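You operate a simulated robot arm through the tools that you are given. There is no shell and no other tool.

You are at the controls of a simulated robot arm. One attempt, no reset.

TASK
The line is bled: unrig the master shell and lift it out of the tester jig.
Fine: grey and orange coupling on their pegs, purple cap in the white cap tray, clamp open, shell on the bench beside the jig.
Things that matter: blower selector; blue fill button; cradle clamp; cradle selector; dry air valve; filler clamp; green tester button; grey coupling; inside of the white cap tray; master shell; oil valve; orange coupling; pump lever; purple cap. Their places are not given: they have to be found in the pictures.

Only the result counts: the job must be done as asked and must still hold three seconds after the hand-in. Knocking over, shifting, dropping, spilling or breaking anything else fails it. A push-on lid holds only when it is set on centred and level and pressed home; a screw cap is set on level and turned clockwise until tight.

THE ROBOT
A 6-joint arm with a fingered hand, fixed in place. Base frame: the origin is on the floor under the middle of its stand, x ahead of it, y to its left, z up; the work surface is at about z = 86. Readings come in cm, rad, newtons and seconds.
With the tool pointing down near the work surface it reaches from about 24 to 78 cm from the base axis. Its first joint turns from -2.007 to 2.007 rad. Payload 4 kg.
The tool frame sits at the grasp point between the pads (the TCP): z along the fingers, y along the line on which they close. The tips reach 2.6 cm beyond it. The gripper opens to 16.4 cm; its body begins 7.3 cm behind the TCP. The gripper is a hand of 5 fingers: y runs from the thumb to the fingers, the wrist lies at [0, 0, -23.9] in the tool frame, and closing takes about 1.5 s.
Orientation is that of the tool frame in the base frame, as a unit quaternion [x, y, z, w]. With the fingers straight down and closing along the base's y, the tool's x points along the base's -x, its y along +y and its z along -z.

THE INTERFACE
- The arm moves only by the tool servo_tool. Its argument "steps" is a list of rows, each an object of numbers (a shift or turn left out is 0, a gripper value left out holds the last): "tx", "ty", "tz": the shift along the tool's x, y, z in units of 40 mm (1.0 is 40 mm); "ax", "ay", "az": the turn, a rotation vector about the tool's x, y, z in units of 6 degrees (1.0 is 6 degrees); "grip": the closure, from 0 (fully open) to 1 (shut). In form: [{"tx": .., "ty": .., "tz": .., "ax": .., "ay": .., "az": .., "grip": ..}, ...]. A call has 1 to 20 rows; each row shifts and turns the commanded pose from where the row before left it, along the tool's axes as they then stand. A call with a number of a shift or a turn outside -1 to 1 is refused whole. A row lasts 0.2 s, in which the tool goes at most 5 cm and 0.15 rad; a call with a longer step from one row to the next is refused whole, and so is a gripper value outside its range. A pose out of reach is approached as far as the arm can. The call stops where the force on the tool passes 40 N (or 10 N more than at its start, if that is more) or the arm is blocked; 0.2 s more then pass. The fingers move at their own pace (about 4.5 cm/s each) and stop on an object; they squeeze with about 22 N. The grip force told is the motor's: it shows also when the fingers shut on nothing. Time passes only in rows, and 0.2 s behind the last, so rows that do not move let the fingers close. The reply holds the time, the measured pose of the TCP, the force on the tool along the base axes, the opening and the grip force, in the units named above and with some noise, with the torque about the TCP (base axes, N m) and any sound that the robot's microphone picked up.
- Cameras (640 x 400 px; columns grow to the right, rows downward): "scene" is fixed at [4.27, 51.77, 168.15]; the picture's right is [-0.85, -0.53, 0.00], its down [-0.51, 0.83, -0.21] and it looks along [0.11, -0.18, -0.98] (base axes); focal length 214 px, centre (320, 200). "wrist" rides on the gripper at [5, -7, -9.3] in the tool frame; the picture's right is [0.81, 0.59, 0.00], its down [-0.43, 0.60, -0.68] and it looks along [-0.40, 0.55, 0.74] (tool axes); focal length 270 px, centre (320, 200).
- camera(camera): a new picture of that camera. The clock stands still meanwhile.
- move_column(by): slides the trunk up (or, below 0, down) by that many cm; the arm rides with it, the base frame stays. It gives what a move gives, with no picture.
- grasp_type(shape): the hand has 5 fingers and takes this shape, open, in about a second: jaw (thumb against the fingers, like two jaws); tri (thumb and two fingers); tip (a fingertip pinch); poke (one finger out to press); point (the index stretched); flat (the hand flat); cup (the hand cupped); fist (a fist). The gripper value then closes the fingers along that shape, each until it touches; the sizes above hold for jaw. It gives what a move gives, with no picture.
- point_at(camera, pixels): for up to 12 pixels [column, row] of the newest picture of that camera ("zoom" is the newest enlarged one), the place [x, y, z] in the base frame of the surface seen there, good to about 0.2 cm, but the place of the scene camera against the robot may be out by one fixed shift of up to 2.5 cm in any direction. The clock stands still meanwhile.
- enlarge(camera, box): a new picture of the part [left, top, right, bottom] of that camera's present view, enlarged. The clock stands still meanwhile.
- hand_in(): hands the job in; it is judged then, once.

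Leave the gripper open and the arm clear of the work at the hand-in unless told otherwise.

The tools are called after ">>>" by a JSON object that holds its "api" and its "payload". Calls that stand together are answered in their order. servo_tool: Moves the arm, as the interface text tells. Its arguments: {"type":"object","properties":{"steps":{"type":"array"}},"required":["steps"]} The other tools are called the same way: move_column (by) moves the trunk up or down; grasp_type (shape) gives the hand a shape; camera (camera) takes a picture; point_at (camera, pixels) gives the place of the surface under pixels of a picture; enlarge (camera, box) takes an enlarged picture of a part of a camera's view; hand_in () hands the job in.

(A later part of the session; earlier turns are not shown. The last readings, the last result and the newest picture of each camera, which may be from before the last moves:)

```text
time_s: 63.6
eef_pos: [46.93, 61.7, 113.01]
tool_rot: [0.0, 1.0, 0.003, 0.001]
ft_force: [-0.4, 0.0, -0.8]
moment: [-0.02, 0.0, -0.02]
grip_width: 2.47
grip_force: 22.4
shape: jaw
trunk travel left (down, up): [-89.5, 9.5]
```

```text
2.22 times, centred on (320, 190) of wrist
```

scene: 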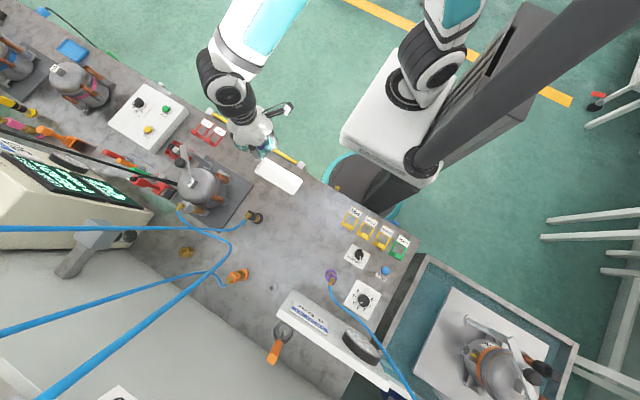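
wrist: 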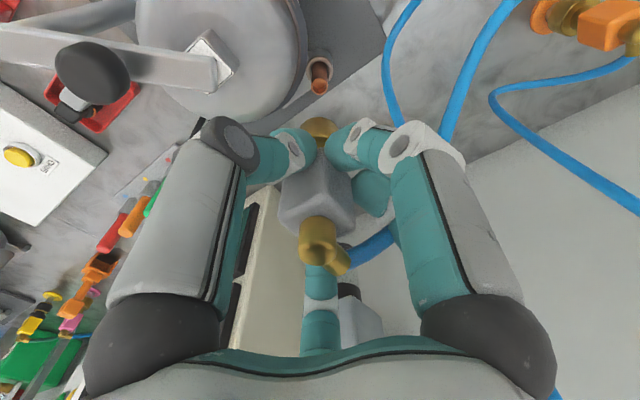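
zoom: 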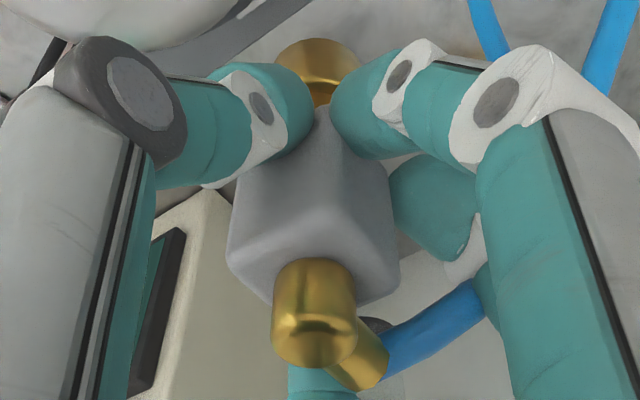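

Held well. For the grey peg I must avoid the panel at its left (x<5.2), so I'll yaw the hand by about 28.5° so the panel falls in a gap between fingers. First I check the panel's height and extent from the scene camera.

>>> {"api": "camera", "payload": {"camera": "scene"}}

>>> {"api": "point_at", "payload": {"camera": "scene", "pixels": [[290, 296], [281, 312], [300, 312], [330, 335], [345, 325], [362, 345], [395, 370], [380, 372], [283, 330], [275, 350], [270, 287], [300, 300]]}}

```text
taken
```

scene: 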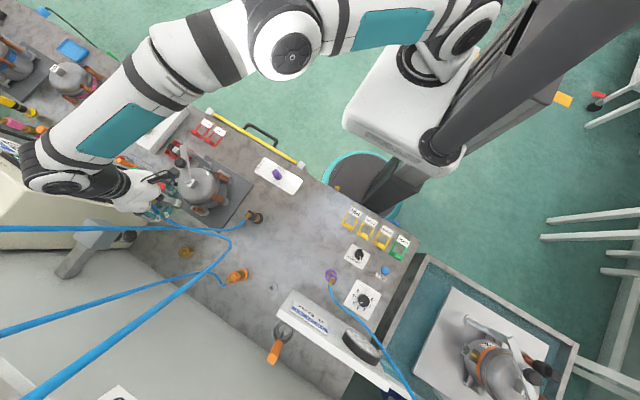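

```text
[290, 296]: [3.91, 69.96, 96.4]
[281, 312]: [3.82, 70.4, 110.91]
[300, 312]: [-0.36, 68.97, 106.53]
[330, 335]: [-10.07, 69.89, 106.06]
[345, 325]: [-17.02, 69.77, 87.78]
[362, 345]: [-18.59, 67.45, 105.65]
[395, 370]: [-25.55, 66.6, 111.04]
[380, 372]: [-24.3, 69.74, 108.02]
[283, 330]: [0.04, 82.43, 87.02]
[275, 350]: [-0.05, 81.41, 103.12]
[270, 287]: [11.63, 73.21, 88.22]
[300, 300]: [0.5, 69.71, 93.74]
```

The panel is a thin upright plate at y≈68–69.5, x<5, top ≈112. I'll first carry the coupling to an open spot (20, 62, 113) and yaw the hand 45° there.

>>> {"api": "servo_tool", "payload": {"steps": [{"tx": 0.964, "ty": 0.01}, {"tx": 0.964, "ty": 0.01}, {"tx": 0.964, "ty": 0.01}, {"tx": 0.964, "ty": 0.01}, {"tx": 0.964, "ty": 0.01}, {"tx": 0.964, "ty": 0.01}, {"tx": 0.964, "ty": 0.01}, {"az": -0.9375}, {"az": -0.9375}, {"az": -0.9375}, {"az": -0.9375}, {"az": -0.9375}, {"az": -0.9375}, {"az": -0.9375}, {"az": -0.9375}, {"tx": 0}, {"tx": 0}]}}

>>> {"api": "camera", "payload": {"camera": "wrist"}}

>>> {"api": "camera", "payload": {"camera": "scene"}}

```text
time_s: 67.2
eef_pos: [20.05, 61.86, 112.96]
tool_rot: [-0.383, 0.924, 0.002, 0.001]
ft_force: [-0.7, 0.3, -1.1]
moment: [0.01, 0.01, 0.01]
grip_width: 2.44
grip_force: 21.6
shape: jaw
trunk travel left (down, up): [-89.5, 9.5]
```

```text
taken
```

wrist: 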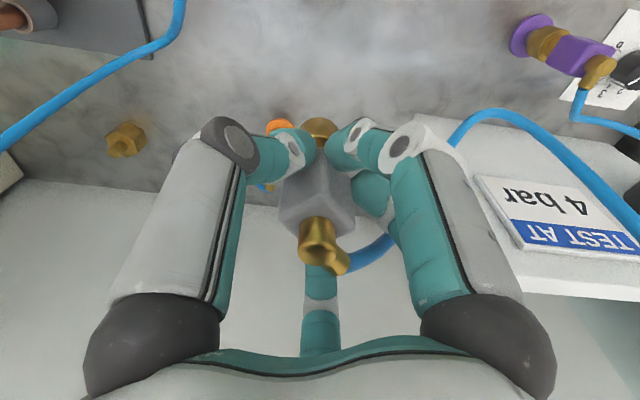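

```text
taken
```

scene: 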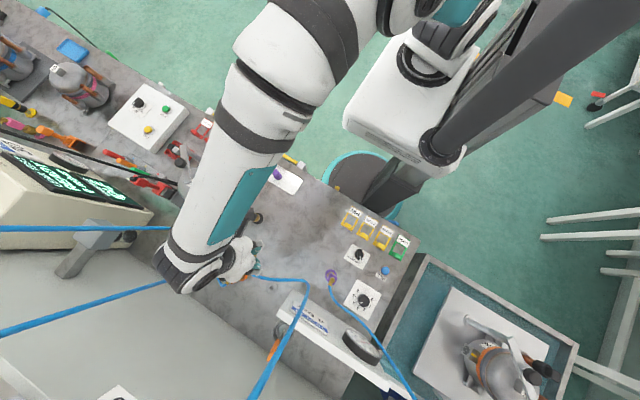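

Yaw is now 135°. I'll rise 4 cm and move over the grey peg: tool shifts tx −1.39 cm, ty +12.73 cm.

>>> {"api": "servo_tool", "payload": {"steps": [{"tz": -1.0}, {"tx": -0.087, "ty": 0.796}, {"tx": -0.087, "ty": 0.796}, {"tx": -0.087, "ty": 0.796}, {"tx": -0.087, "ty": 0.796}, {"tx": 0}, {"tx": 0}]}}

>>> {"api": "camera", "payload": {"camera": "wrist"}}

>>> {"api": "enlarge", "payload": {"camera": "wrist", "box": [270, 10, 370, 80]}}

>>> {"api": "camera", "payload": {"camera": "scene"}}

```text
time_s: 68.8
eef_pos: [11.84, 71.99, 116.97]
tool_rot: [-0.383, 0.924, 0.002, 0.002]
ft_force: [-0.3, -0.6, -1.7]
moment: [0.04, -0.03, 0.02]
grip_width: 2.42
grip_force: 22.2
shape: jaw
trunk travel left (down, up): [-89.5, 9.5]
```

```text
taken
```

wrist: 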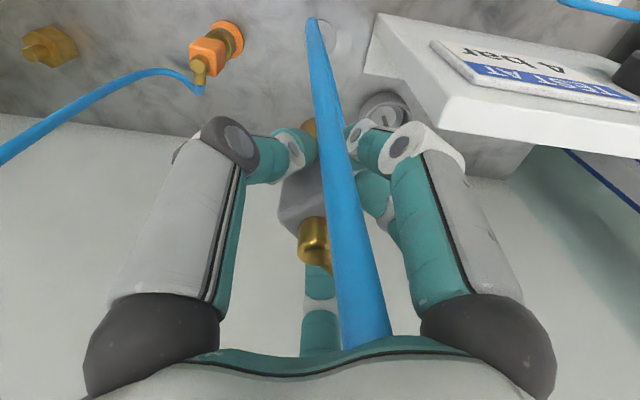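

```text
5.71 times, centred on (320, 45) of wrist
```

zoom: 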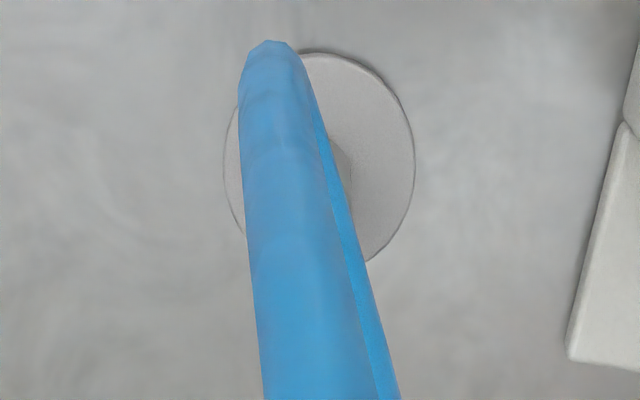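

```text
taken
```

scene: 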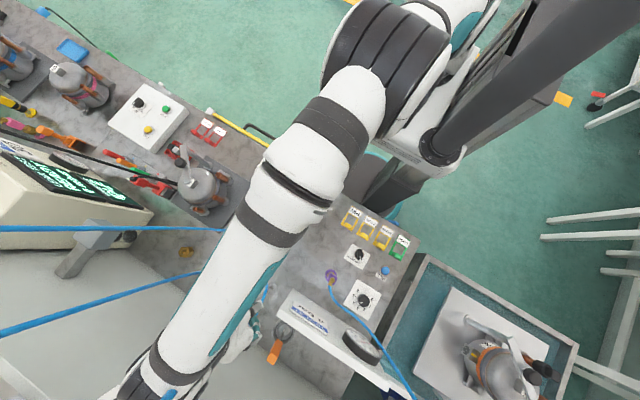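

The grey hose crosses the view, but the disc edges are visible. Measuring them, the held cube and the panel edge.

>>> {"api": "point_at", "payload": {"camera": "zoom", "pixels": [[230, 180], [232, 150], [408, 150], [405, 195], [335, 56], [380, 85], [375, 250], [335, 150], [345, 165], [355, 230], [600, 250], [580, 355]]}}

>>> {"api": "point_at", "payload": {"camera": "wrist", "pixels": [[284, 190], [290, 200], [300, 195], [310, 190], [310, 125], [308, 240], [440, 100], [370, 60], [450, 120], [560, 110], [500, 150], [330, 180]]}}

```text
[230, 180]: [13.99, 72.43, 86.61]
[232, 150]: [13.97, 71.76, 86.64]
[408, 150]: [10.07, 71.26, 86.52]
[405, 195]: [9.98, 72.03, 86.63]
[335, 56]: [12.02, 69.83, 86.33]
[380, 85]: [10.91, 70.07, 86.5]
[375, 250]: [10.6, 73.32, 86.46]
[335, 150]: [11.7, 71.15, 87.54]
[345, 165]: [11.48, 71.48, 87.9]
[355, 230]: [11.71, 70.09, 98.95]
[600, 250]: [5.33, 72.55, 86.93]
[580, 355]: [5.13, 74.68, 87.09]
```

```text
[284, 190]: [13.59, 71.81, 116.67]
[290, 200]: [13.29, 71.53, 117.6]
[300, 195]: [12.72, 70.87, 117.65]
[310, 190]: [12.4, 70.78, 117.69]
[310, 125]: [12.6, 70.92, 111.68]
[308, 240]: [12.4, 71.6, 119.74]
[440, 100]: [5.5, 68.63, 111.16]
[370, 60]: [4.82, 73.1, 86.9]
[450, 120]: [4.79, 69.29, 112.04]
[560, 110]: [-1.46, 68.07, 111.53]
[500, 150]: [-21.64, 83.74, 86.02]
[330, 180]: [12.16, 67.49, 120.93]
```

Disc centre is (12.0, 71.85); the held cube aligns along tool y; along the image-right direction it is about 0.15 cm off. I'll correct tx by +0.18 cm and descend to z≈101 to look again.

>>> {"api": "servo_tool", "payload": {"steps": [{"tx": 0.045, "tz": 0.6}, {"tz": 0.7}, {"tz": 0.7}, {"tz": 0.7}, {"tz": 0.7}, {"tz": 0.6}, {"tz": 0}, {"tz": 0}]}}

>>> {"api": "camera", "payload": {"camera": "wrist"}}

>>> {"api": "enlarge", "payload": {"camera": "wrist", "box": [270, 60, 370, 130]}}

```text
time_s: 70.6
eef_pos: [11.76, 71.97, 100.75]
tool_rot: [-0.383, 0.924, 0.002, 0.001]
ft_force: [0.2, -0.4, -0.7]
moment: [0.0, -0.03, -0.02]
grip_width: 2.44
grip_force: 21.8
shape: jaw
trunk travel left (down, up): [-89.5, 9.5]
```

```text
taken
```

wrist: 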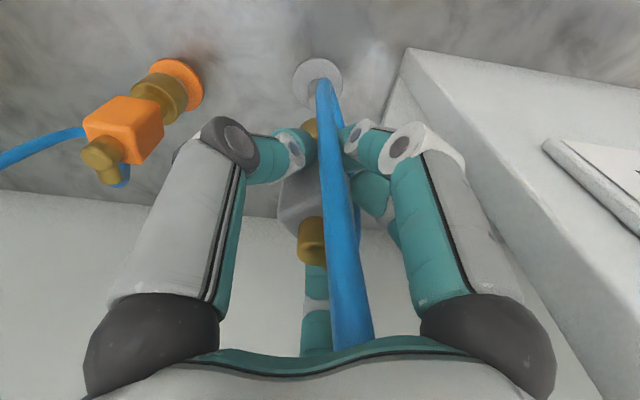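

```text
5.71 times, centred on (320, 95) of wrist
```

zoom: 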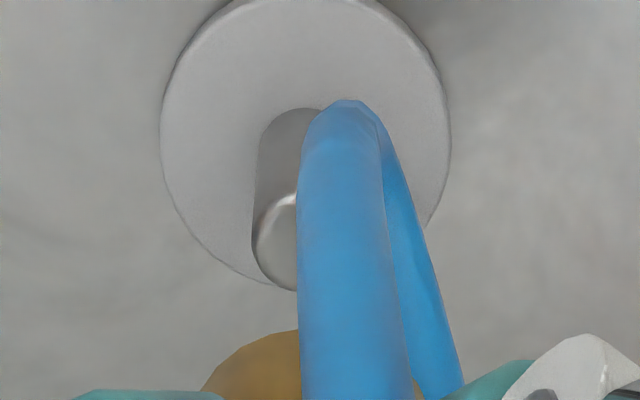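

Residual misalignment is only about 0.08 cm; a tiny correction, then descending to z≈96.4 and on in small steps.

>>> {"api": "servo_tool", "payload": {"steps": [{"tx": -0.016, "ty": -0.012, "tz": 0.4}, {"tz": 0.4}, {"tz": 0.3}, {"tz": 0}]}}

>>> {"api": "enlarge", "payload": {"camera": "wrist", "box": [260, 60, 380, 140]}}

```text
time_s: 71.6
eef_pos: [11.87, 71.76, 96.59]
tool_rot: [-0.383, 0.924, 0.002, 0.001]
ft_force: [0.7, -0.3, -0.9]
moment: [-0.03, -0.01, -0.02]
grip_width: 2.42
grip_force: 21.8
shape: jaw
trunk travel left (down, up): [-89.5, 9.5]
```

```text
5.00 times, centred on (320, 100) of wrist
```

zoom: 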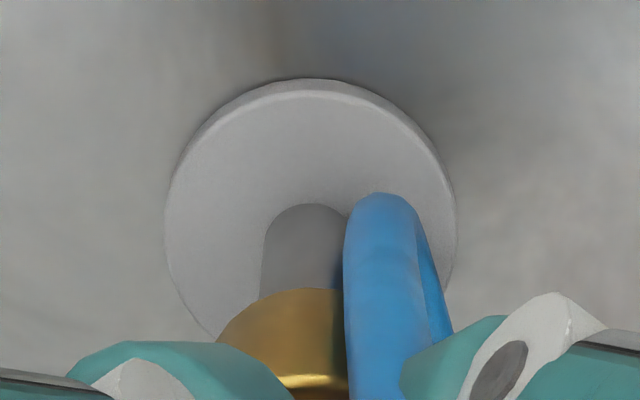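

Peg and collar line up. Going down in 4 mm steps.

>>> {"api": "servo_tool", "payload": {"steps": [{"tz": 0.1}, {"tz": 0.1}, {"tz": 0}]}}

>>> {"api": "servo_tool", "payload": {"steps": [{"tz": 0.1}, {"tz": 0.05}, {"tz": 0}]}}

```text
time_s: 72.4
eef_pos: [11.88, 71.89, 95.87]
tool_rot: [-0.383, 0.924, 0.003, 0.002]
ft_force: [-0.5, 0.2, -0.9]
moment: [-0.04, -0.02, -0.03]
grip_width: 2.42
grip_force: 21.7
shape: jaw
trunk travel left (down, up): [-89.5, 9.5]
```

```text
time_s: 73.2
eef_pos: [12.01, 71.88, 95.18]
tool_rot: [-0.384, 0.923, 0.002, 0.002]
ft_force: [0.1, 0.1, -1.4]
moment: [0.0, -0.02, -0.01]
grip_width: 2.44
grip_force: 21.8
shape: jaw
trunk travel left (down, up): [-89.5, 9.5]
```

>>> {"api": "servo_tool", "payload": {"steps": [{"tz": 0.05}, {"tz": 0.05}, {"tz": 0.04}, {"tz": 0}]}}

>>> {"api": "enlarge", "payload": {"camera": "wrist", "box": [260, 60, 380, 140]}}

```text
time_s: 74.2
eef_pos: [11.99, 71.86, 94.75]
tool_rot: [-0.383, 0.924, 0.002, 0.002]
ft_force: [0.0, -2.0, 6.5]
moment: [-0.07, -0.06, -0.04]
grip_width: 2.43
grip_force: 22.3
shape: jaw
trunk travel left (down, up): [-89.5, 9.5]
```

```text
5.00 times, centred on (320, 100) of wrist
```

zoom: 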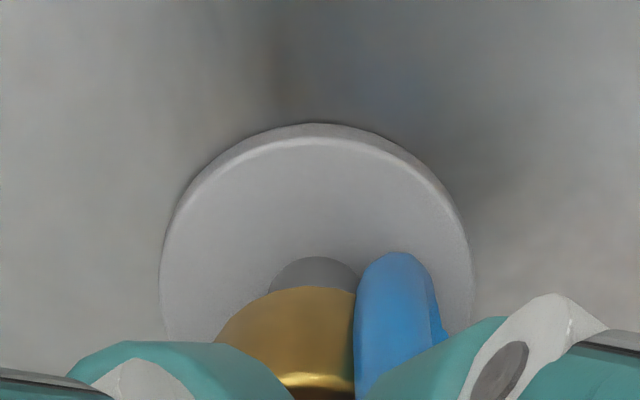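

Contact at 94.75, as expected. A firmer press to make it home.

>>> {"api": "servo_tool", "payload": {"steps": [{"tz": 0.04}, {"tz": 0.03}, {"tz": 0}]}}

>>> {"api": "point_at", "payload": {"camera": "wrist", "pixels": [[300, 210], [295, 215]]}}

```text
time_s: 75.0
eef_pos: [12.01, 71.99, 94.75]
tool_rot: [-0.382, 0.924, 0.004, 0.002]
ft_force: [1.5, 0.3, 19.0]
moment: [0.02, -0.06, 0.02]
grip_width: 2.45
grip_force: 22.0
shape: jaw
trunk travel left (down, up): [-89.5, 9.5]
```

```text
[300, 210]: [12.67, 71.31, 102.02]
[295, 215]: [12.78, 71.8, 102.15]
```

Seated with 19 N. Relieving and opening only to about 5 cm because of the panel.

>>> {"api": "servo_tool", "payload": {"steps": [{"tz": -0.05}, {"grip": 0.85}, {"grip": 0.75}, {"grip": 0.7}, {"grip": 0.7}, {"grip": 0.7}, {"grip": 0.7}]}}

>>> {"api": "camera", "payload": {"camera": "wrist"}}

```text
time_s: 76.6
eef_pos: [11.96, 71.82, 94.62]
tool_rot: [-0.383, 0.924, 0.003, 0.001]
ft_force: [0.3, 0.2, -0.2]
moment: [-0.01, 0.0, -0.01]
grip_width: 4.88
grip_force: 0.0
shape: jaw
trunk travel left (down, up): [-89.5, 9.5]
```

```text
taken
```

wrist: 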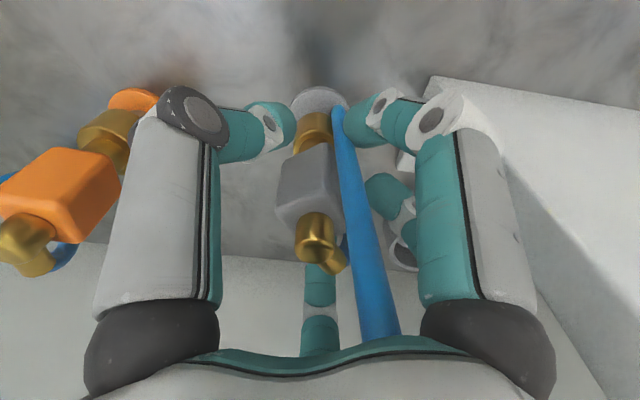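

Released cleanly. Rising straight up to z≈117, above the panel.

>>> {"api": "servo_tool", "payload": {"steps": [{"tz": -0.3}, {"tz": -0.4}, {"tz": -0.5}, {"tz": -0.6}, {"tz": -0.7}, {"tz": -0.8}, {"tz": -0.8}, {"tz": -0.8}, {"tz": -0.7}, {"tz": 0}]}}

>>> {"api": "camera", "payload": {"camera": "wrist"}}

>>> {"api": "enlarge", "payload": {"camera": "wrist", "box": [180, 0, 380, 120]}}

```text
time_s: 78.8
eef_pos: [11.8, 71.99, 117.09]
tool_rot: [-0.382, 0.924, 0.003, 0.001]
ft_force: [-0.6, -0.6, 0.3]
moment: [0.0, 0.01, 0.02]
grip_width: 4.89
grip_force: 0.0
shape: jaw
trunk travel left (down, up): [-89.5, 9.5]
```

```text
taken
```

wrist: 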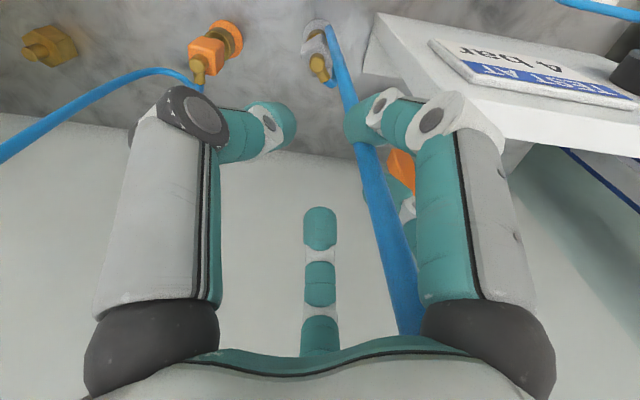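

```text
3.20 times, centred on (280, 60) of wrist
```

zoom: 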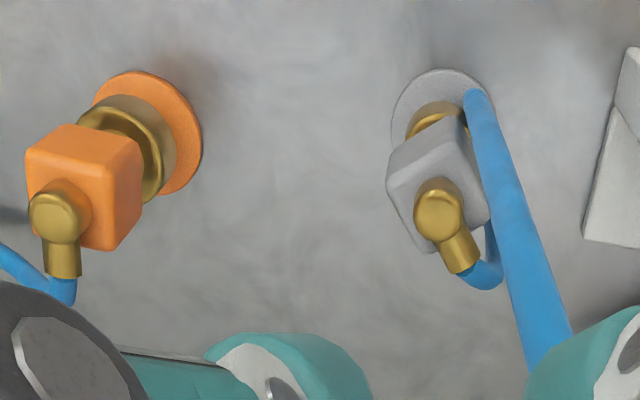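

Both couplings sit properly on their pegs. Next: the clamp. Backing away, undoing the yaw, then going to a view point near the clamp.

>>> {"api": "servo_tool", "payload": {"steps": [{"tx": 0.09, "ty": -0.8}, {"tx": 0.09, "ty": -0.8}, {"tx": 0.09, "ty": -0.8}, {"tx": 0.08, "ty": -0.8}, {"az": 0.9375}, {"az": 0.9375}, {"az": 0.9375}, {"az": 0.9375}, {"az": 0.9375}, {"az": 0.9375}, {"az": 0.9375}, {"az": 0.9375}, {"tx": 0}]}}

```text
time_s: 81.6
eef_pos: [19.88, 61.94, 117.05]
tool_rot: [0.0, 1.0, 0.002, 0.0]
ft_force: [-0.2, 0.2, 0.0]
moment: [-0.02, -0.01, 0.01]
grip_width: 4.86
grip_force: 0.1
shape: jaw
trunk travel left (down, up): [-89.5, 9.5]
```

Now to a viewpoint at about (44, 42, 118).

>>> {"api": "servo_tool", "payload": {"steps": [{"tx": -0.754, "ty": -0.625, "tz": -0.03}, {"tx": -0.754, "ty": -0.625, "tz": -0.03}, {"tx": -0.754, "ty": -0.625, "tz": -0.03}, {"tx": -0.754, "ty": -0.625, "tz": -0.03}, {"tx": -0.754, "ty": -0.625, "tz": -0.03}, {"tx": -0.754, "ty": -0.625, "tz": -0.03}, {"tx": -0.754, "ty": -0.625, "tz": -0.03}, {"tx": -0.754, "ty": -0.625, "tz": -0.03, "grip": 0.0}, {"grip": 0.0}, {"grip": 0.0}, {"grip": 0.0}, {"grip": 0.0}]}}

>>> {"api": "camera", "payload": {"camera": "wrist"}}

>>> {"api": "enlarge", "payload": {"camera": "scene", "box": [150, 140, 250, 220]}}

```text
time_s: 84.2
eef_pos: [44.13, 41.79, 118.0]
tool_rot: [0.0, 1.0, 0.002, 0.001]
ft_force: [0.3, -0.2, 0.9]
moment: [-0.01, 0.0, 0.01]
grip_width: 15.55
grip_force: 0.1
shape: jaw
trunk travel left (down, up): [-89.5, 9.5]
```

```text
taken
```

wrist: 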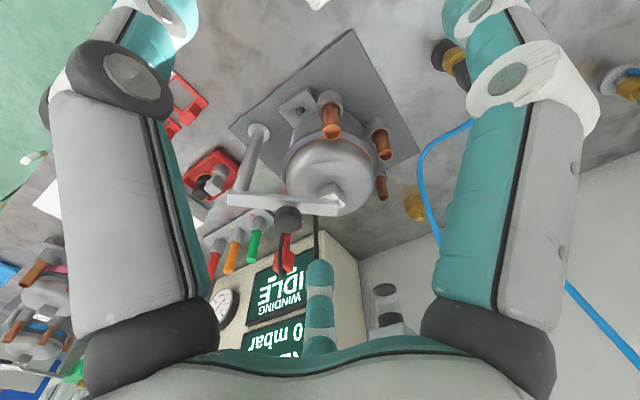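

```text
5.00 times, centred on (200, 180) of scene
```

zoom: 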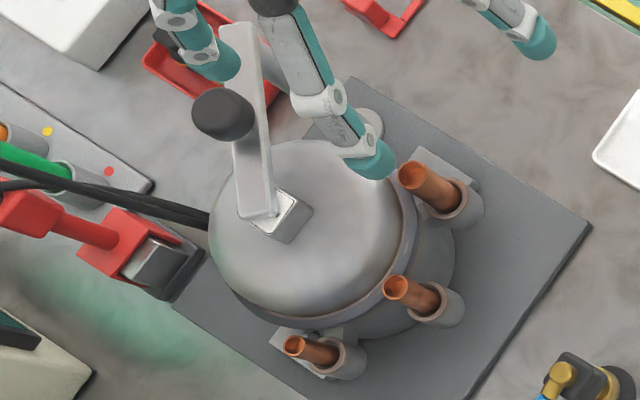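

>>> {"api": "enlarge", "payload": {"camera": "wrist", "box": [200, 110, 400, 240]}}

```text
3.08 times, centred on (300, 175) of wrist
```

zoom: 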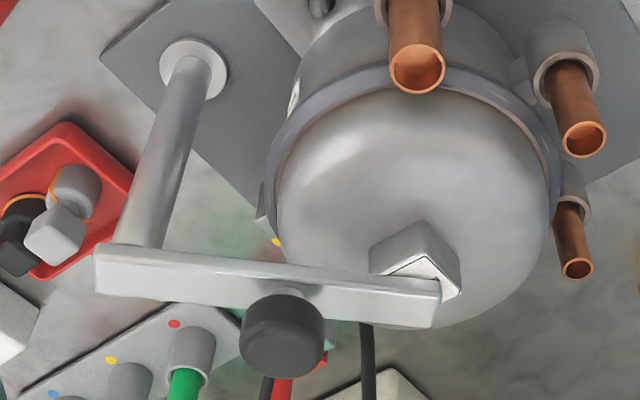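

Measuring the clamp: arm ends, knob, pad, and the shell dome and rim.

>>> {"api": "point_at", "payload": {"camera": "zoom", "pixels": [[110, 262], [200, 270], [300, 280], [425, 295], [110, 285], [430, 320], [283, 345], [270, 320], [310, 330], [290, 293], [395, 250], [440, 245]]}}

>>> {"api": "point_at", "payload": {"camera": "zoom", "pixels": [[193, 55], [165, 200], [410, 75], [585, 140], [578, 268], [400, 100], [275, 180], [550, 150], [350, 180], [470, 180], [540, 250], [340, 80]]}}

```text
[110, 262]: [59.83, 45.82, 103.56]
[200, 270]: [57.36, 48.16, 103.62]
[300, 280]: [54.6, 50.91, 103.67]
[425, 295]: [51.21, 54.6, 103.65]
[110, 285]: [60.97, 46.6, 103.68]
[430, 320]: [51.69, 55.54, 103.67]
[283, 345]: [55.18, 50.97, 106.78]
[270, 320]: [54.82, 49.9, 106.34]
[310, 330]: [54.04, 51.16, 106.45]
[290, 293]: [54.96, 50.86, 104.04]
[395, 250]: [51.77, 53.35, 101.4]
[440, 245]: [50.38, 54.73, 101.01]
```

```text
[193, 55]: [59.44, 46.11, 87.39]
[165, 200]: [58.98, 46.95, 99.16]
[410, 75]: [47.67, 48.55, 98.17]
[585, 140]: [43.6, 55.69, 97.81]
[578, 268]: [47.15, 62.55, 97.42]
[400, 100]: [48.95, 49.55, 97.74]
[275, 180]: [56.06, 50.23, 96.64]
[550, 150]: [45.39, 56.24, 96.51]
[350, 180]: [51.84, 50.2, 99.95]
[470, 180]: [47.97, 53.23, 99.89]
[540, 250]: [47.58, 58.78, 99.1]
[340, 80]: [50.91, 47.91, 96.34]
```

Clamp arm runs from the post (~(59.7, 47)) to the pad (51.4, 55), top z 103.65; knob at (55.1, 50.9), z 104.2–106.8. Shell centre ≈ (51.4, 54.7). I'll check the tester housing and other nearby obstacles before gripping the knob.

>>> {"api": "point_at", "payload": {"camera": "wrist", "pixels": [[300, 240], [345, 262], [355, 300], [275, 270], [250, 310], [225, 300], [283, 265], [288, 240], [255, 240], [317, 235], [390, 300], [235, 250]]}}

```text
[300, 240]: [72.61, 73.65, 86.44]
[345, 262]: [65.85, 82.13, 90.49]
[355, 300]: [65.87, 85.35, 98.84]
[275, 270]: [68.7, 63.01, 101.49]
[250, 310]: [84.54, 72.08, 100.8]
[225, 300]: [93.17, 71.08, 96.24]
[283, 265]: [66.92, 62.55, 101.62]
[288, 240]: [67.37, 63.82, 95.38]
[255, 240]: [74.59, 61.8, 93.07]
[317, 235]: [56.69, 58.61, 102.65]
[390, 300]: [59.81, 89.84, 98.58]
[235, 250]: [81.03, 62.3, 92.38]
```

Obstacles are clear of the hand's path. Moving above the knob (55.1, 50.9, 117) with the grip at 6 cm, then yawing so the fingers close across the arm.

>>> {"api": "servo_tool", "payload": {"steps": [{"tx": -0.6875, "ty": 0.569, "grip": 0.63}, {"tx": -0.6875, "ty": 0.569}, {"tx": -0.6875, "ty": 0.569}, {"tx": -0.6875, "ty": 0.569, "tz": 0.25}, {"az": 0.9375}, {"az": 0.9375}, {"az": 0.9375}, {"az": 0.9375}, {"az": 0.9375}, {"az": 0.9375}, {"az": 0.9375}, {"az": 0.9375}, {"tx": 0}, {"tx": 0}]}}

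>>> {"api": "camera", "payload": {"camera": "wrist"}}

>>> {"api": "enlarge", "payload": {"camera": "wrist", "box": [260, 60, 380, 150]}}

```text
time_s: 87.2
eef_pos: [55.02, 50.82, 116.92]
tool_rot: [0.383, 0.924, 0.003, -0.001]
ft_force: [0.3, -0.4, -0.3]
moment: [-0.03, 0.0, 0.03]
grip_width: 6.11
grip_force: 0.0
shape: jaw
trunk travel left (down, up): [-89.5, 9.5]
```

```text
taken
```

wrist: 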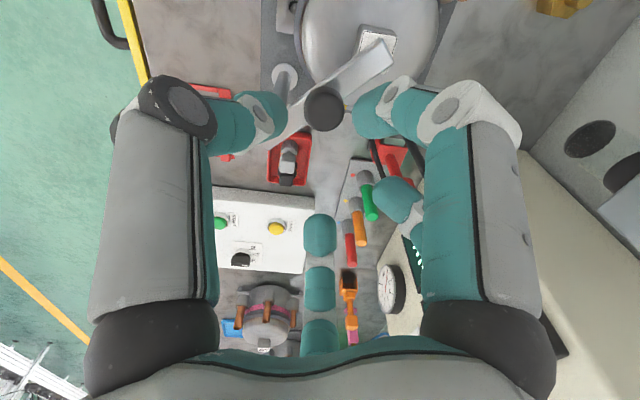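

```text
4.44 times, centred on (320, 105) of wrist
```

zoom: 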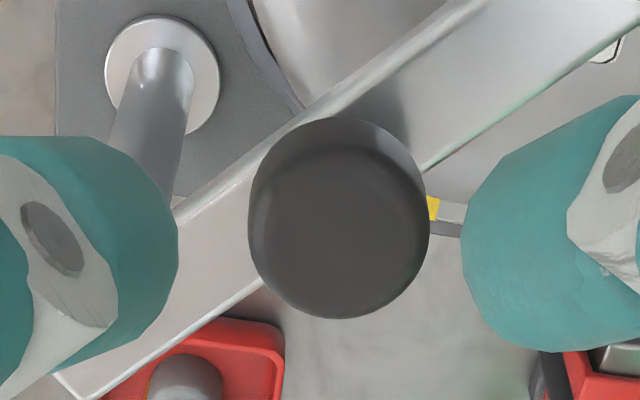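

>>> {"api": "point_at", "payload": {"camera": "zoom", "pixels": [[262, 220], [418, 220], [338, 230], [338, 160], [338, 305], [163, 60], [220, 215], [450, 90], [560, 50], [80, 385], [340, 135], [385, 180]]}}

```text
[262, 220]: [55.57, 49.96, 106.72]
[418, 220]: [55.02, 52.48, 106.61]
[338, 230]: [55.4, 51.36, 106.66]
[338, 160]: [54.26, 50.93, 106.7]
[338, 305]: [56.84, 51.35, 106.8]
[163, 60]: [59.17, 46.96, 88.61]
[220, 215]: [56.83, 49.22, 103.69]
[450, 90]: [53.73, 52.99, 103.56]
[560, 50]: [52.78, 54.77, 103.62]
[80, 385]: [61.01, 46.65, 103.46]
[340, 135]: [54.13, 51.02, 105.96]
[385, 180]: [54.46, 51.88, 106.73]
```

Knob centre (55.5, 51.2), radius ≈1.3, top 106.7. Shifting +0.6 cm along tool y and descending to z≈105.9.

>>> {"api": "servo_tool", "payload": {"steps": [{"ty": 0.15, "tz": 0.4}, {"tz": 0.4}, {"tz": 0.4}, {"tz": 0.4}, {"tz": 0.4}, {"tz": 0.3}, {"tz": 0.25}, {"tz": 0.2}, {"tz": 0}]}}

>>> {"api": "camera", "payload": {"camera": "wrist"}}

```text
time_s: 89.2
eef_pos: [55.46, 51.35, 106.29]
tool_rot: [0.382, 0.924, 0.005, 0.0]
ft_force: [0.7, -1.6, 16.6]
moment: [-0.19, 0.08, 0.02]
grip_width: 6.17
grip_force: 0.1
shape: jaw
trunk travel left (down, up): [-89.5, 9.5]
```

```text
taken
```

wrist: 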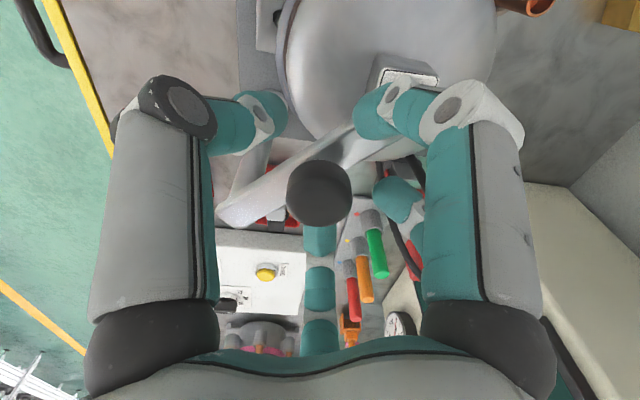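

A finger (likely the one near (375,100)) rests on the clamp arm with 16 N. I'll rise 0.8 cm so the tips clear the arm and grip the knob with the fingertips.

>>> {"api": "servo_tool", "payload": {"steps": [{"tz": -0.1}, {"tz": -0.1}, {"tz": 0}]}}

>>> {"api": "servo_tool", "payload": {"steps": [{"grip": 0.7}, {"grip": 0.8}, {"grip": 1.0}, {"grip": 1.0}, {"grip": 1.0}, {"grip": 1.0}, {"grip": 1.0}]}}

>>> {"api": "camera", "payload": {"camera": "wrist"}}

```text
time_s: 90.0
eef_pos: [55.43, 51.38, 106.65]
tool_rot: [0.382, 0.924, 0.002, -0.001]
ft_force: [0.3, -0.1, 0.4]
moment: [-0.01, -0.02, -0.02]
grip_width: 6.1
grip_force: 0.2
shape: jaw
trunk travel left (down, up): [-89.5, 9.5]
```

```text
time_s: 91.6
eef_pos: [55.46, 51.43, 106.66]
tool_rot: [0.382, 0.924, 0.003, -0.001]
ft_force: [-1.1, -0.3, -4.4]
moment: [-0.01, 0.02, -0.06]
grip_width: 2.57
grip_force: 21.9
shape: jaw
trunk travel left (down, up): [-89.5, 9.5]
```

```text
taken
```

wrist: 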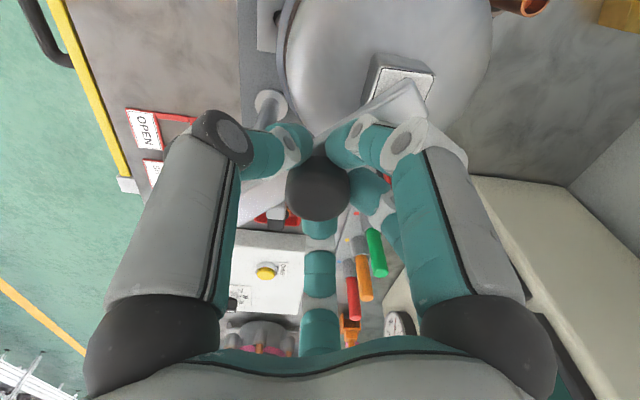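

Knob gripped (2.57 cm). Testing how the clamp moves: first a gentle 4 mm pull sideways towards the robot (−tool y).

>>> {"api": "servo_tool", "payload": {"steps": [{"ty": -0.05}, {"ty": -0.05}, {"ty": 0}]}}

```text
time_s: 92.4
eef_pos: [55.2, 51.21, 106.64]
tool_rot: [0.382, 0.924, 0.002, 0.0]
ft_force: [2.9, 2.9, -5.0]
moment: [0.08, -0.01, 0.07]
grip_width: 2.57
grip_force: 22.1
shape: jaw
trunk travel left (down, up): [-89.5, 9.5]
```

It moved ~0.35 cm with about 4 N of resistance. Continuing a further 0.8 cm.

>>> {"api": "servo_tool", "payload": {"steps": [{"ty": -0.1}, {"ty": -0.1}, {"ty": 0}]}}

>>> {"api": "camera", "payload": {"camera": "wrist"}}

>>> {"api": "enlarge", "payload": {"camera": "wrist", "box": [240, 40, 460, 180]}}

```text
time_s: 93.2
eef_pos: [54.75, 50.61, 106.69]
tool_rot: [0.383, 0.924, 0.002, -0.002]
ft_force: [6.2, -0.1, -3.2]
moment: [0.06, -0.1, 0.21]
grip_width: 2.56
grip_force: 21.7
shape: jaw
trunk travel left (down, up): [-89.5, 9.5]
```

```text
taken
```

wrist: 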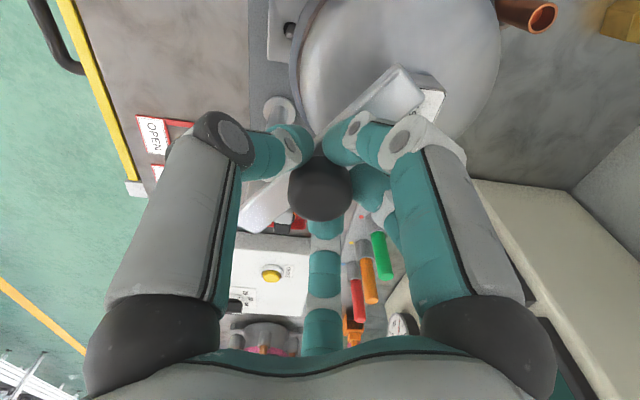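

```text
2.86 times, centred on (350, 110) of wrist
```

zoom: 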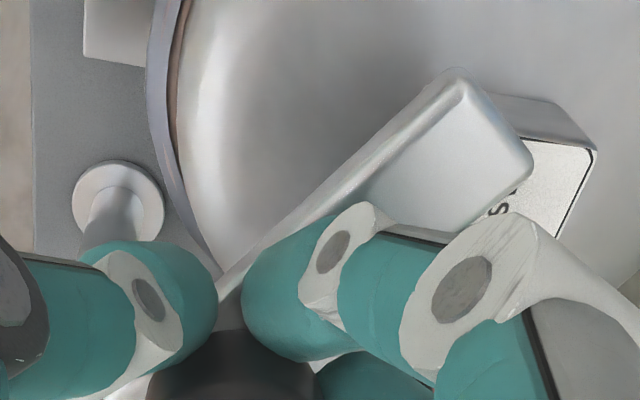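

The arm swings horizontally about the post (it has moved off the labelled block on the dome). I'll swing it open along the arc about the post (~(59.6, 47.1), radius 5.8), turning the hand along with it, 6° per row.

>>> {"api": "servo_tool", "payload": {"steps": [{"tx": -0.0367, "ty": -0.1472, "az": -1.0}, {"tx": -0.0367, "ty": -0.1472, "az": -1.0}, {"tx": -0.0367, "ty": -0.1472, "az": -1.0}, {"tx": -0.0367, "ty": -0.1472, "az": -1.0}, {"tx": 0}]}}

>>> {"api": "camera", "payload": {"camera": "wrist"}}

```text
time_s: 94.4
eef_pos: [53.84, 48.36, 106.63]
tool_rot: [0.181, 0.983, 0.002, 0.0]
ft_force: [4.6, 0.1, -3.6]
moment: [0.04, -0.06, 0.03]
grip_width: 2.53
grip_force: 21.8
shape: jaw
trunk travel left (down, up): [-89.5, 9.5]
```

```text
taken
```

wrist: 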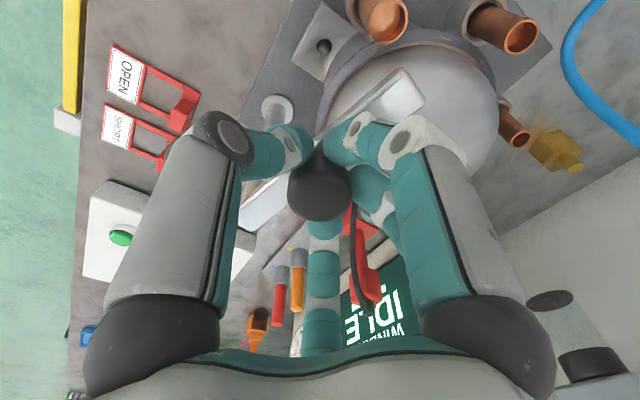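

The clamp arm follows nicely. Continuing the arc another 48°.

>>> {"api": "servo_tool", "payload": {"steps": [{"tx": -0.0367, "ty": -0.1472, "az": -1.0}, {"tx": -0.0367, "ty": -0.1472, "az": -1.0}, {"tx": -0.0367, "ty": -0.1472, "az": -1.0}, {"tx": -0.0367, "ty": -0.1472, "az": -1.0}, {"tx": 0}]}}

>>> {"api": "servo_tool", "payload": {"steps": [{"tx": -0.0367, "ty": -0.1472, "az": -1.0}, {"tx": -0.0367, "ty": -0.1472, "az": -1.0}, {"tx": -0.0367, "ty": -0.1472, "az": -1.0}, {"tx": -0.0367, "ty": -0.1472, "az": -1.0}, {"tx": 0}]}}

>>> {"api": "camera", "payload": {"camera": "wrist"}}

```text
time_s: 95.6
eef_pos: [53.73, 45.79, 106.69]
tool_rot: [-0.027, 1.0, 0.003, 0.001]
ft_force: [-6.8, -0.4, 1.9]
moment: [-0.04, 0.19, -0.05]
grip_width: 2.52
grip_force: 21.8
shape: jaw
trunk travel left (down, up): [-89.5, 9.5]
```

```text
time_s: 96.8
eef_pos: [54.75, 43.44, 106.63]
tool_rot: [-0.234, 0.972, 0.002, 0.0]
ft_force: [-11.3, -9.8, -4.0]
moment: [-0.28, 0.27, -0.09]
grip_width: 2.56
grip_force: 22.0
shape: jaw
trunk travel left (down, up): [-89.5, 9.5]
```

```text
taken
```

wrist: 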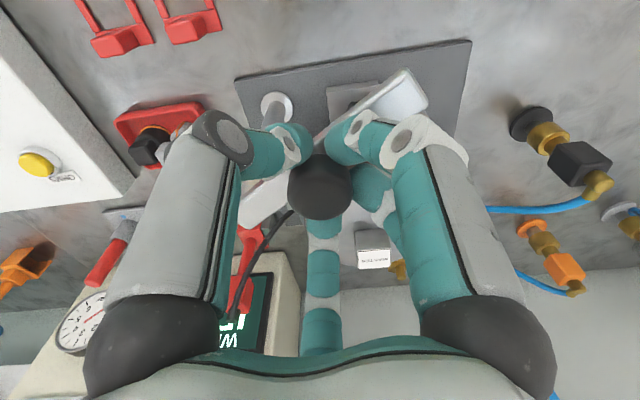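

The arm has swung about 83°. Side force is radial only (~15 N), so my arc is slightly tight; I'll widen it a little and continue ~20° more.

>>> {"api": "servo_tool", "payload": {"steps": [{"tx": 0.05}, {"tx": 0.0, "ty": -0.1472, "az": -1.0}, {"tx": -0.02, "ty": -0.1472, "az": -1.0}, {"tx": -0.02, "ty": -0.1472, "az": -1.0}, {"tx": 0}]}}

>>> {"api": "camera", "payload": {"camera": "wrist"}}

>>> {"api": "camera", "payload": {"camera": "scene"}}

```text
time_s: 98.0
eef_pos: [55.64, 42.19, 106.76]
tool_rot: [-0.385, 0.923, 0.002, 0.002]
ft_force: [-12.7, -1.5, -3.5]
moment: [-0.07, 0.28, -0.24]
grip_width: 2.53
grip_force: 22.2
shape: jaw
trunk travel left (down, up): [-89.5, 9.5]
```

```text
taken
```

wrist: 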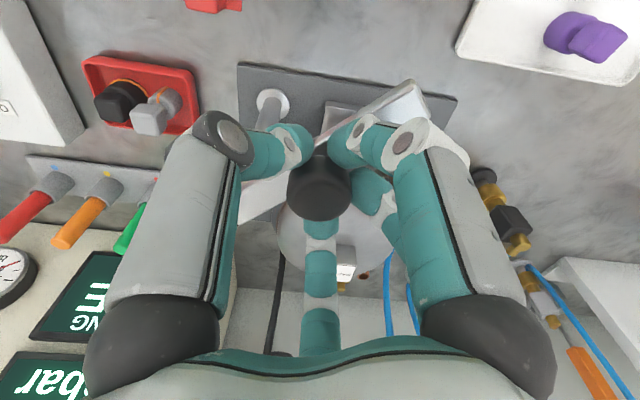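

```text
taken
```

scene: 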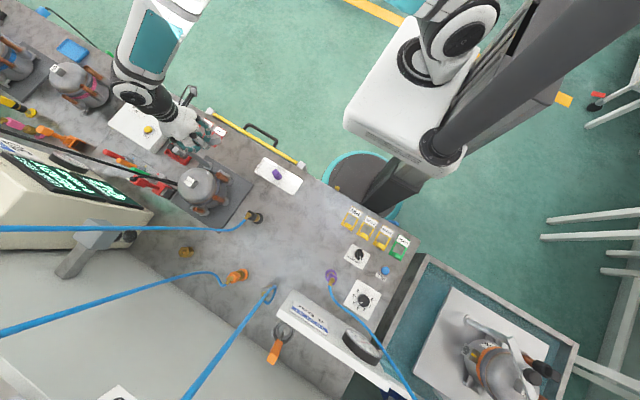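

The arm now points about 231° (opened ~95°). I'll nudge slightly more to see if this is the stop.

>>> {"api": "servo_tool", "payload": {"steps": [{"tx": -0.04, "ty": -0.12, "az": -1.0}, {"tx": 0}]}}

```text
time_s: 98.6
eef_pos: [56.0, 42.06, 106.63]
tool_rot: [-0.432, 0.902, 0.001, 0.002]
ft_force: [-26.1, 7.5, -4.3]
moment: [0.22, 0.62, -0.11]
grip_width: 2.5
grip_force: 22.1
shape: jaw
trunk travel left (down, up): [-89.5, 9.5]
```

Resistance rises to 25 N tangentially: this is the open stop. Backing off slightly and letting go, then lifting.

>>> {"api": "servo_tool", "payload": {"steps": [{"ty": 0.08}, {"grip": 0.8}, {"grip": 0.6}, {"grip": 0.55}, {"grip": 0.55}, {"grip": 0.55}]}}

>>> {"api": "servo_tool", "payload": {"steps": [{"tz": -0.3}, {"tz": -0.4}, {"tz": -0.5}, {"tz": -0.5}, {"tz": -0.5}, {"tz": -0.5}, {"tz": 0}]}}

>>> {"api": "camera", "payload": {"camera": "wrist"}}

>>> {"api": "enlarge", "payload": {"camera": "scene", "box": [150, 110, 270, 220]}}

```text
time_s: 100.0
eef_pos: [55.95, 42.17, 106.66]
tool_rot: [-0.431, 0.903, 0.002, 0.002]
ft_force: [0.6, -0.4, -0.5]
moment: [0.03, 0.01, 0.03]
grip_width: 7.34
grip_force: 0.1
shape: jaw
trunk travel left (down, up): [-89.5, 9.5]
```

```text
time_s: 101.6
eef_pos: [56.1, 42.08, 117.4]
tool_rot: [-0.431, 0.903, 0.002, 0.001]
ft_force: [-0.3, -0.2, -0.6]
moment: [0.01, 0.0, 0.01]
grip_width: 7.37
grip_force: 0.1
shape: jaw
trunk travel left (down, up): [-89.5, 9.5]
```

```text
taken
```

wrist: 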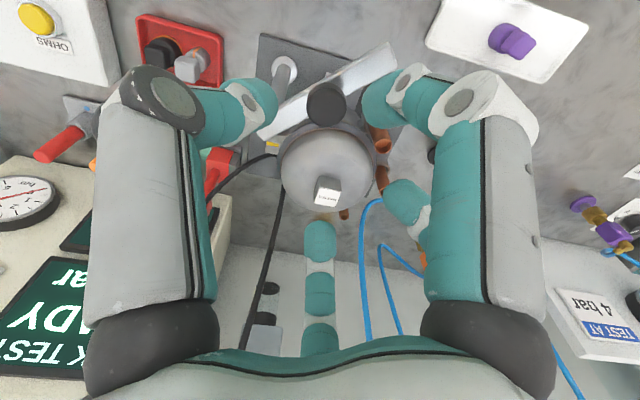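

```text
3.64 times, centred on (210, 165) of scene
```

zoom: 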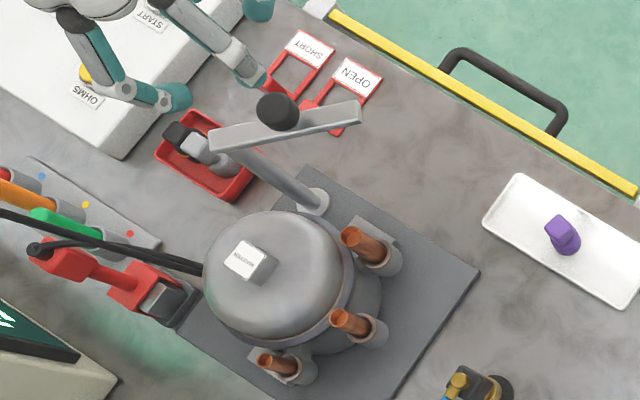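

The clamp stays open and the block on the dome reads MASTER. There's a yellow spot and black cables near the shell's far side at (268,143); I need to look closely whether a lead is attached.

>>> {"api": "enlarge", "payload": {"camera": "wrist", "box": [230, 100, 410, 230]}}

>>> {"api": "enlarge", "payload": {"camera": "scene", "box": [160, 160, 230, 220]}}

```text
3.08 times, centred on (320, 165) of wrist
```

zoom: 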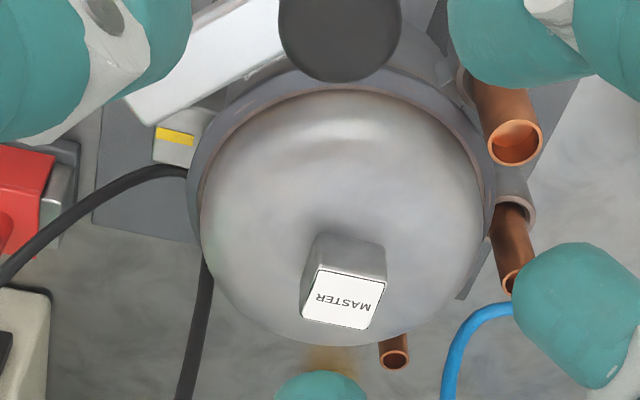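

```text
6.67 times, centred on (195, 190) of scene
```

zoom: 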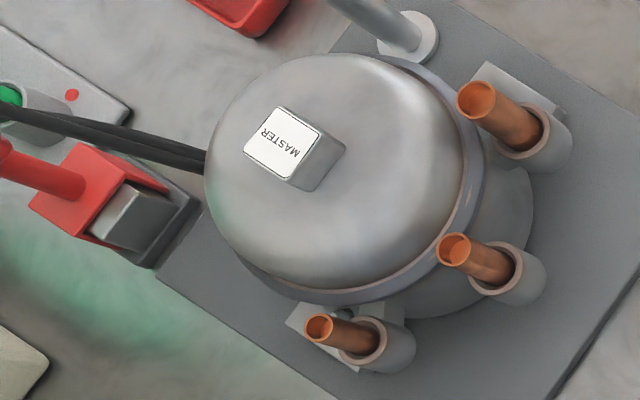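

A black cable runs near the shell's far side, where there's a terminal box with a yellow stripe. I'll shift the camera further to +x to see that side and tell whether a lead is plugged into the shell.

>>> {"api": "servo_tool", "payload": {"steps": [{"tx": -0.26, "ty": -0.74}, {"tx": -0.26, "ty": -0.74}, {"az": -0.85, "tz": 0.2}, {"az": -0.85, "tz": 0.2}, {"az": -0.8, "tz": 0.2}, {"tx": 0}, {"tx": 0}]}}

>>> {"api": "camera", "payload": {"camera": "wrist"}}

>>> {"api": "enlarge", "payload": {"camera": "wrist", "box": [220, 80, 400, 220]}}

```text
time_s: 103.2
eef_pos: [61.95, 40.15, 115.16]
tool_rot: [-0.546, 0.838, 0.002, 0.002]
ft_force: [-0.7, 0.9, -0.4]
moment: [-0.04, 0.02, 0.0]
grip_width: 7.37
grip_force: 0.0
shape: jaw
trunk travel left (down, up): [-89.5, 9.5]
```

```text
taken
```

wrist: 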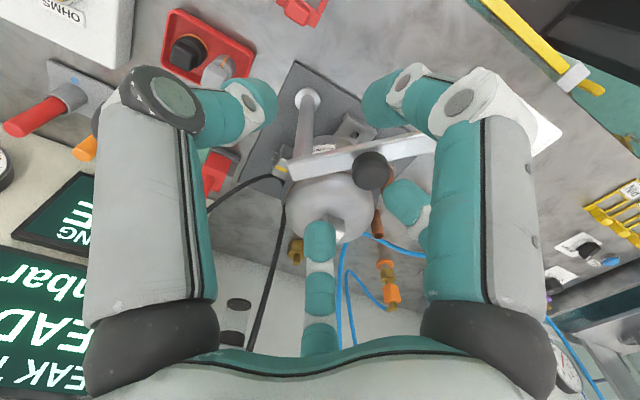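

```text
2.86 times, centred on (310, 150) of wrist
```

zoom: 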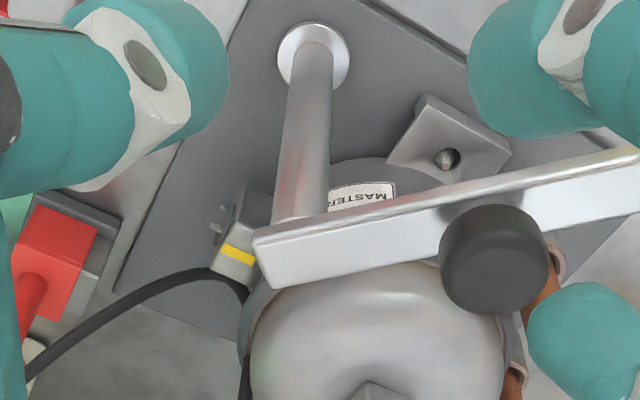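

The terminal pins on the shell are bare; the cable just hangs by, so nothing else is attached. Now I measure the terminal box, block top, feet and ring for planning the shell grasp.

>>> {"api": "point_at", "payload": {"camera": "zoom", "pixels": [[238, 253], [230, 235], [217, 225], [245, 205], [260, 215], [450, 160], [490, 150], [300, 350], [260, 330], [380, 390], [220, 285], [240, 275]]}}

>>> {"api": "enlarge", "payload": {"camera": "wrist", "box": [260, 160, 400, 260]}}

```text
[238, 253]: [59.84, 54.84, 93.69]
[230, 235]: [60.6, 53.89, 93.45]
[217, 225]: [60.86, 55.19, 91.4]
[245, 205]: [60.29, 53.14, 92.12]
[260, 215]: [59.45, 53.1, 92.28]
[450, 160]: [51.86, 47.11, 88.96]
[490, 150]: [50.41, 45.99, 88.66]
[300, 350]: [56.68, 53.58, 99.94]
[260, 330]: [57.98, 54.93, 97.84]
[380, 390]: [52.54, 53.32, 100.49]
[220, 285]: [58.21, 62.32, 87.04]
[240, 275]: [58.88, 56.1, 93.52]
```

```text
4.00 times, centred on (330, 210) of wrist
```

zoom: 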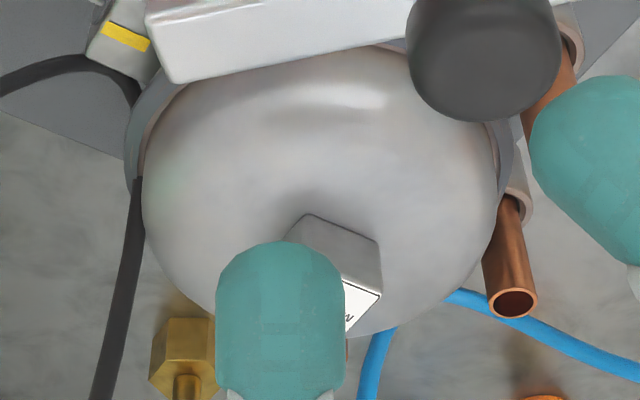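

The terminal box is on the +x side (x 58–61, z<93.8); ring radius ≈6.5 at z≈96–97.8; stubs at 122°, 180°, 238° around the axis (51.4, 54.7). I plan to grip the ring with the hand yawed to 45°, so fingers fall between the stubs. First rotating back to 45° here, high up.

>>> {"api": "servo_tool", "payload": {"steps": [{"az": 0.97}, {"az": 0.97}, {"az": 0.97}, {"az": 0.97}, {"az": 0.97}, {"az": 0.97}, {"az": 0.97}, {"az": 0.97}, {"az": 0.97}, {"az": 0.97}, {"az": 0.97}, {"az": 0.97}, {"az": 0.97}, {"az": 0.97}, {"az": 0.97}, {"az": 0.97}, {"az": 0.97}, {"az": 0.97}, {"az": 0.97}, {"az": 0}]}}

```text
time_s: 107.4
eef_pos: [62.01, 40.06, 115.09]
tool_rot: [0.38, 0.925, 0.003, 0.0]
ft_force: [0.9, -0.1, 0.7]
moment: [0.03, 0.03, -0.03]
grip_width: 7.34
grip_force: 0.1
shape: jaw
trunk travel left (down, up): [-89.5, 9.5]
```

Now over the shell axis: tool shift tx +17.8 cm, ty +2.9 cm, rising 2 cm, and opening fully.

>>> {"api": "servo_tool", "payload": {"steps": [{"tx": 0.89, "ty": 0.1465, "tz": -0.1}, {"tx": 0.89, "ty": 0.1465, "tz": -0.1}, {"tx": 0.89, "ty": 0.1465, "tz": -0.1}, {"tx": 0.89, "ty": 0.1465, "tz": -0.1}, {"tx": 0.89, "ty": 0.1465, "tz": -0.1, "grip": 0}, {"grip": 0}, {"grip": 0}, {"grip": 0}, {"grip": 0}, {"grip": 0}]}}

>>> {"api": "camera", "payload": {"camera": "wrist"}}

>>> {"api": "enlarge", "payload": {"camera": "scene", "box": [140, 110, 260, 220]}}

```text
time_s: 109.6
eef_pos: [51.31, 54.5, 117.15]
tool_rot: [0.379, 0.926, 0.003, 0.0]
ft_force: [-0.3, 0.0, -0.3]
moment: [0.04, 0.01, -0.02]
grip_width: 16.39
grip_force: 0.1
shape: jaw
trunk travel left (down, up): [-89.5, 9.5]
```

```text
taken
```

wrist: 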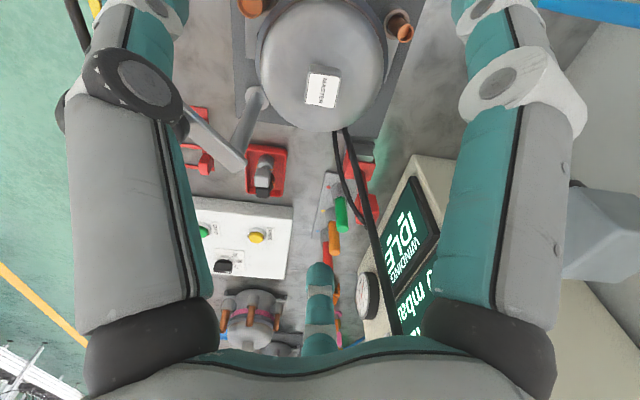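

```text
3.64 times, centred on (200, 165) of scene
```

zoom: 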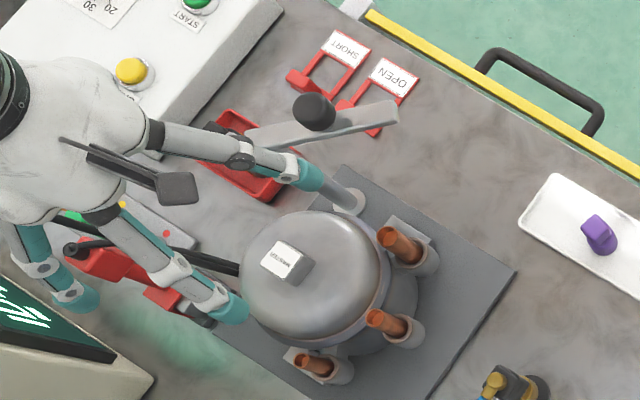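

Refining the shell axis: zooming on the dome and measuring ring points and the block.

>>> {"api": "enlarge", "payload": {"camera": "wrist", "box": [230, 0, 420, 140]}}

```text
2.86 times, centred on (325, 70) of wrist
```

zoom: 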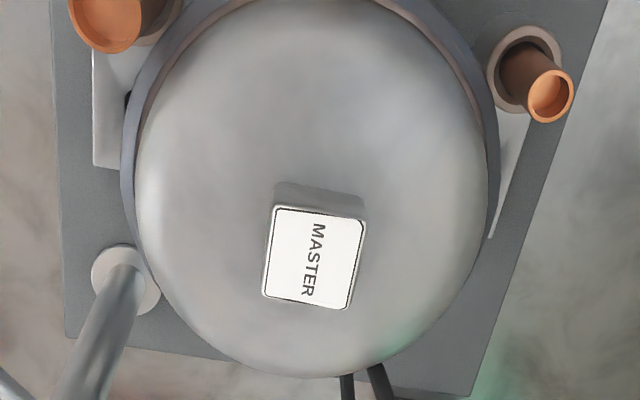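

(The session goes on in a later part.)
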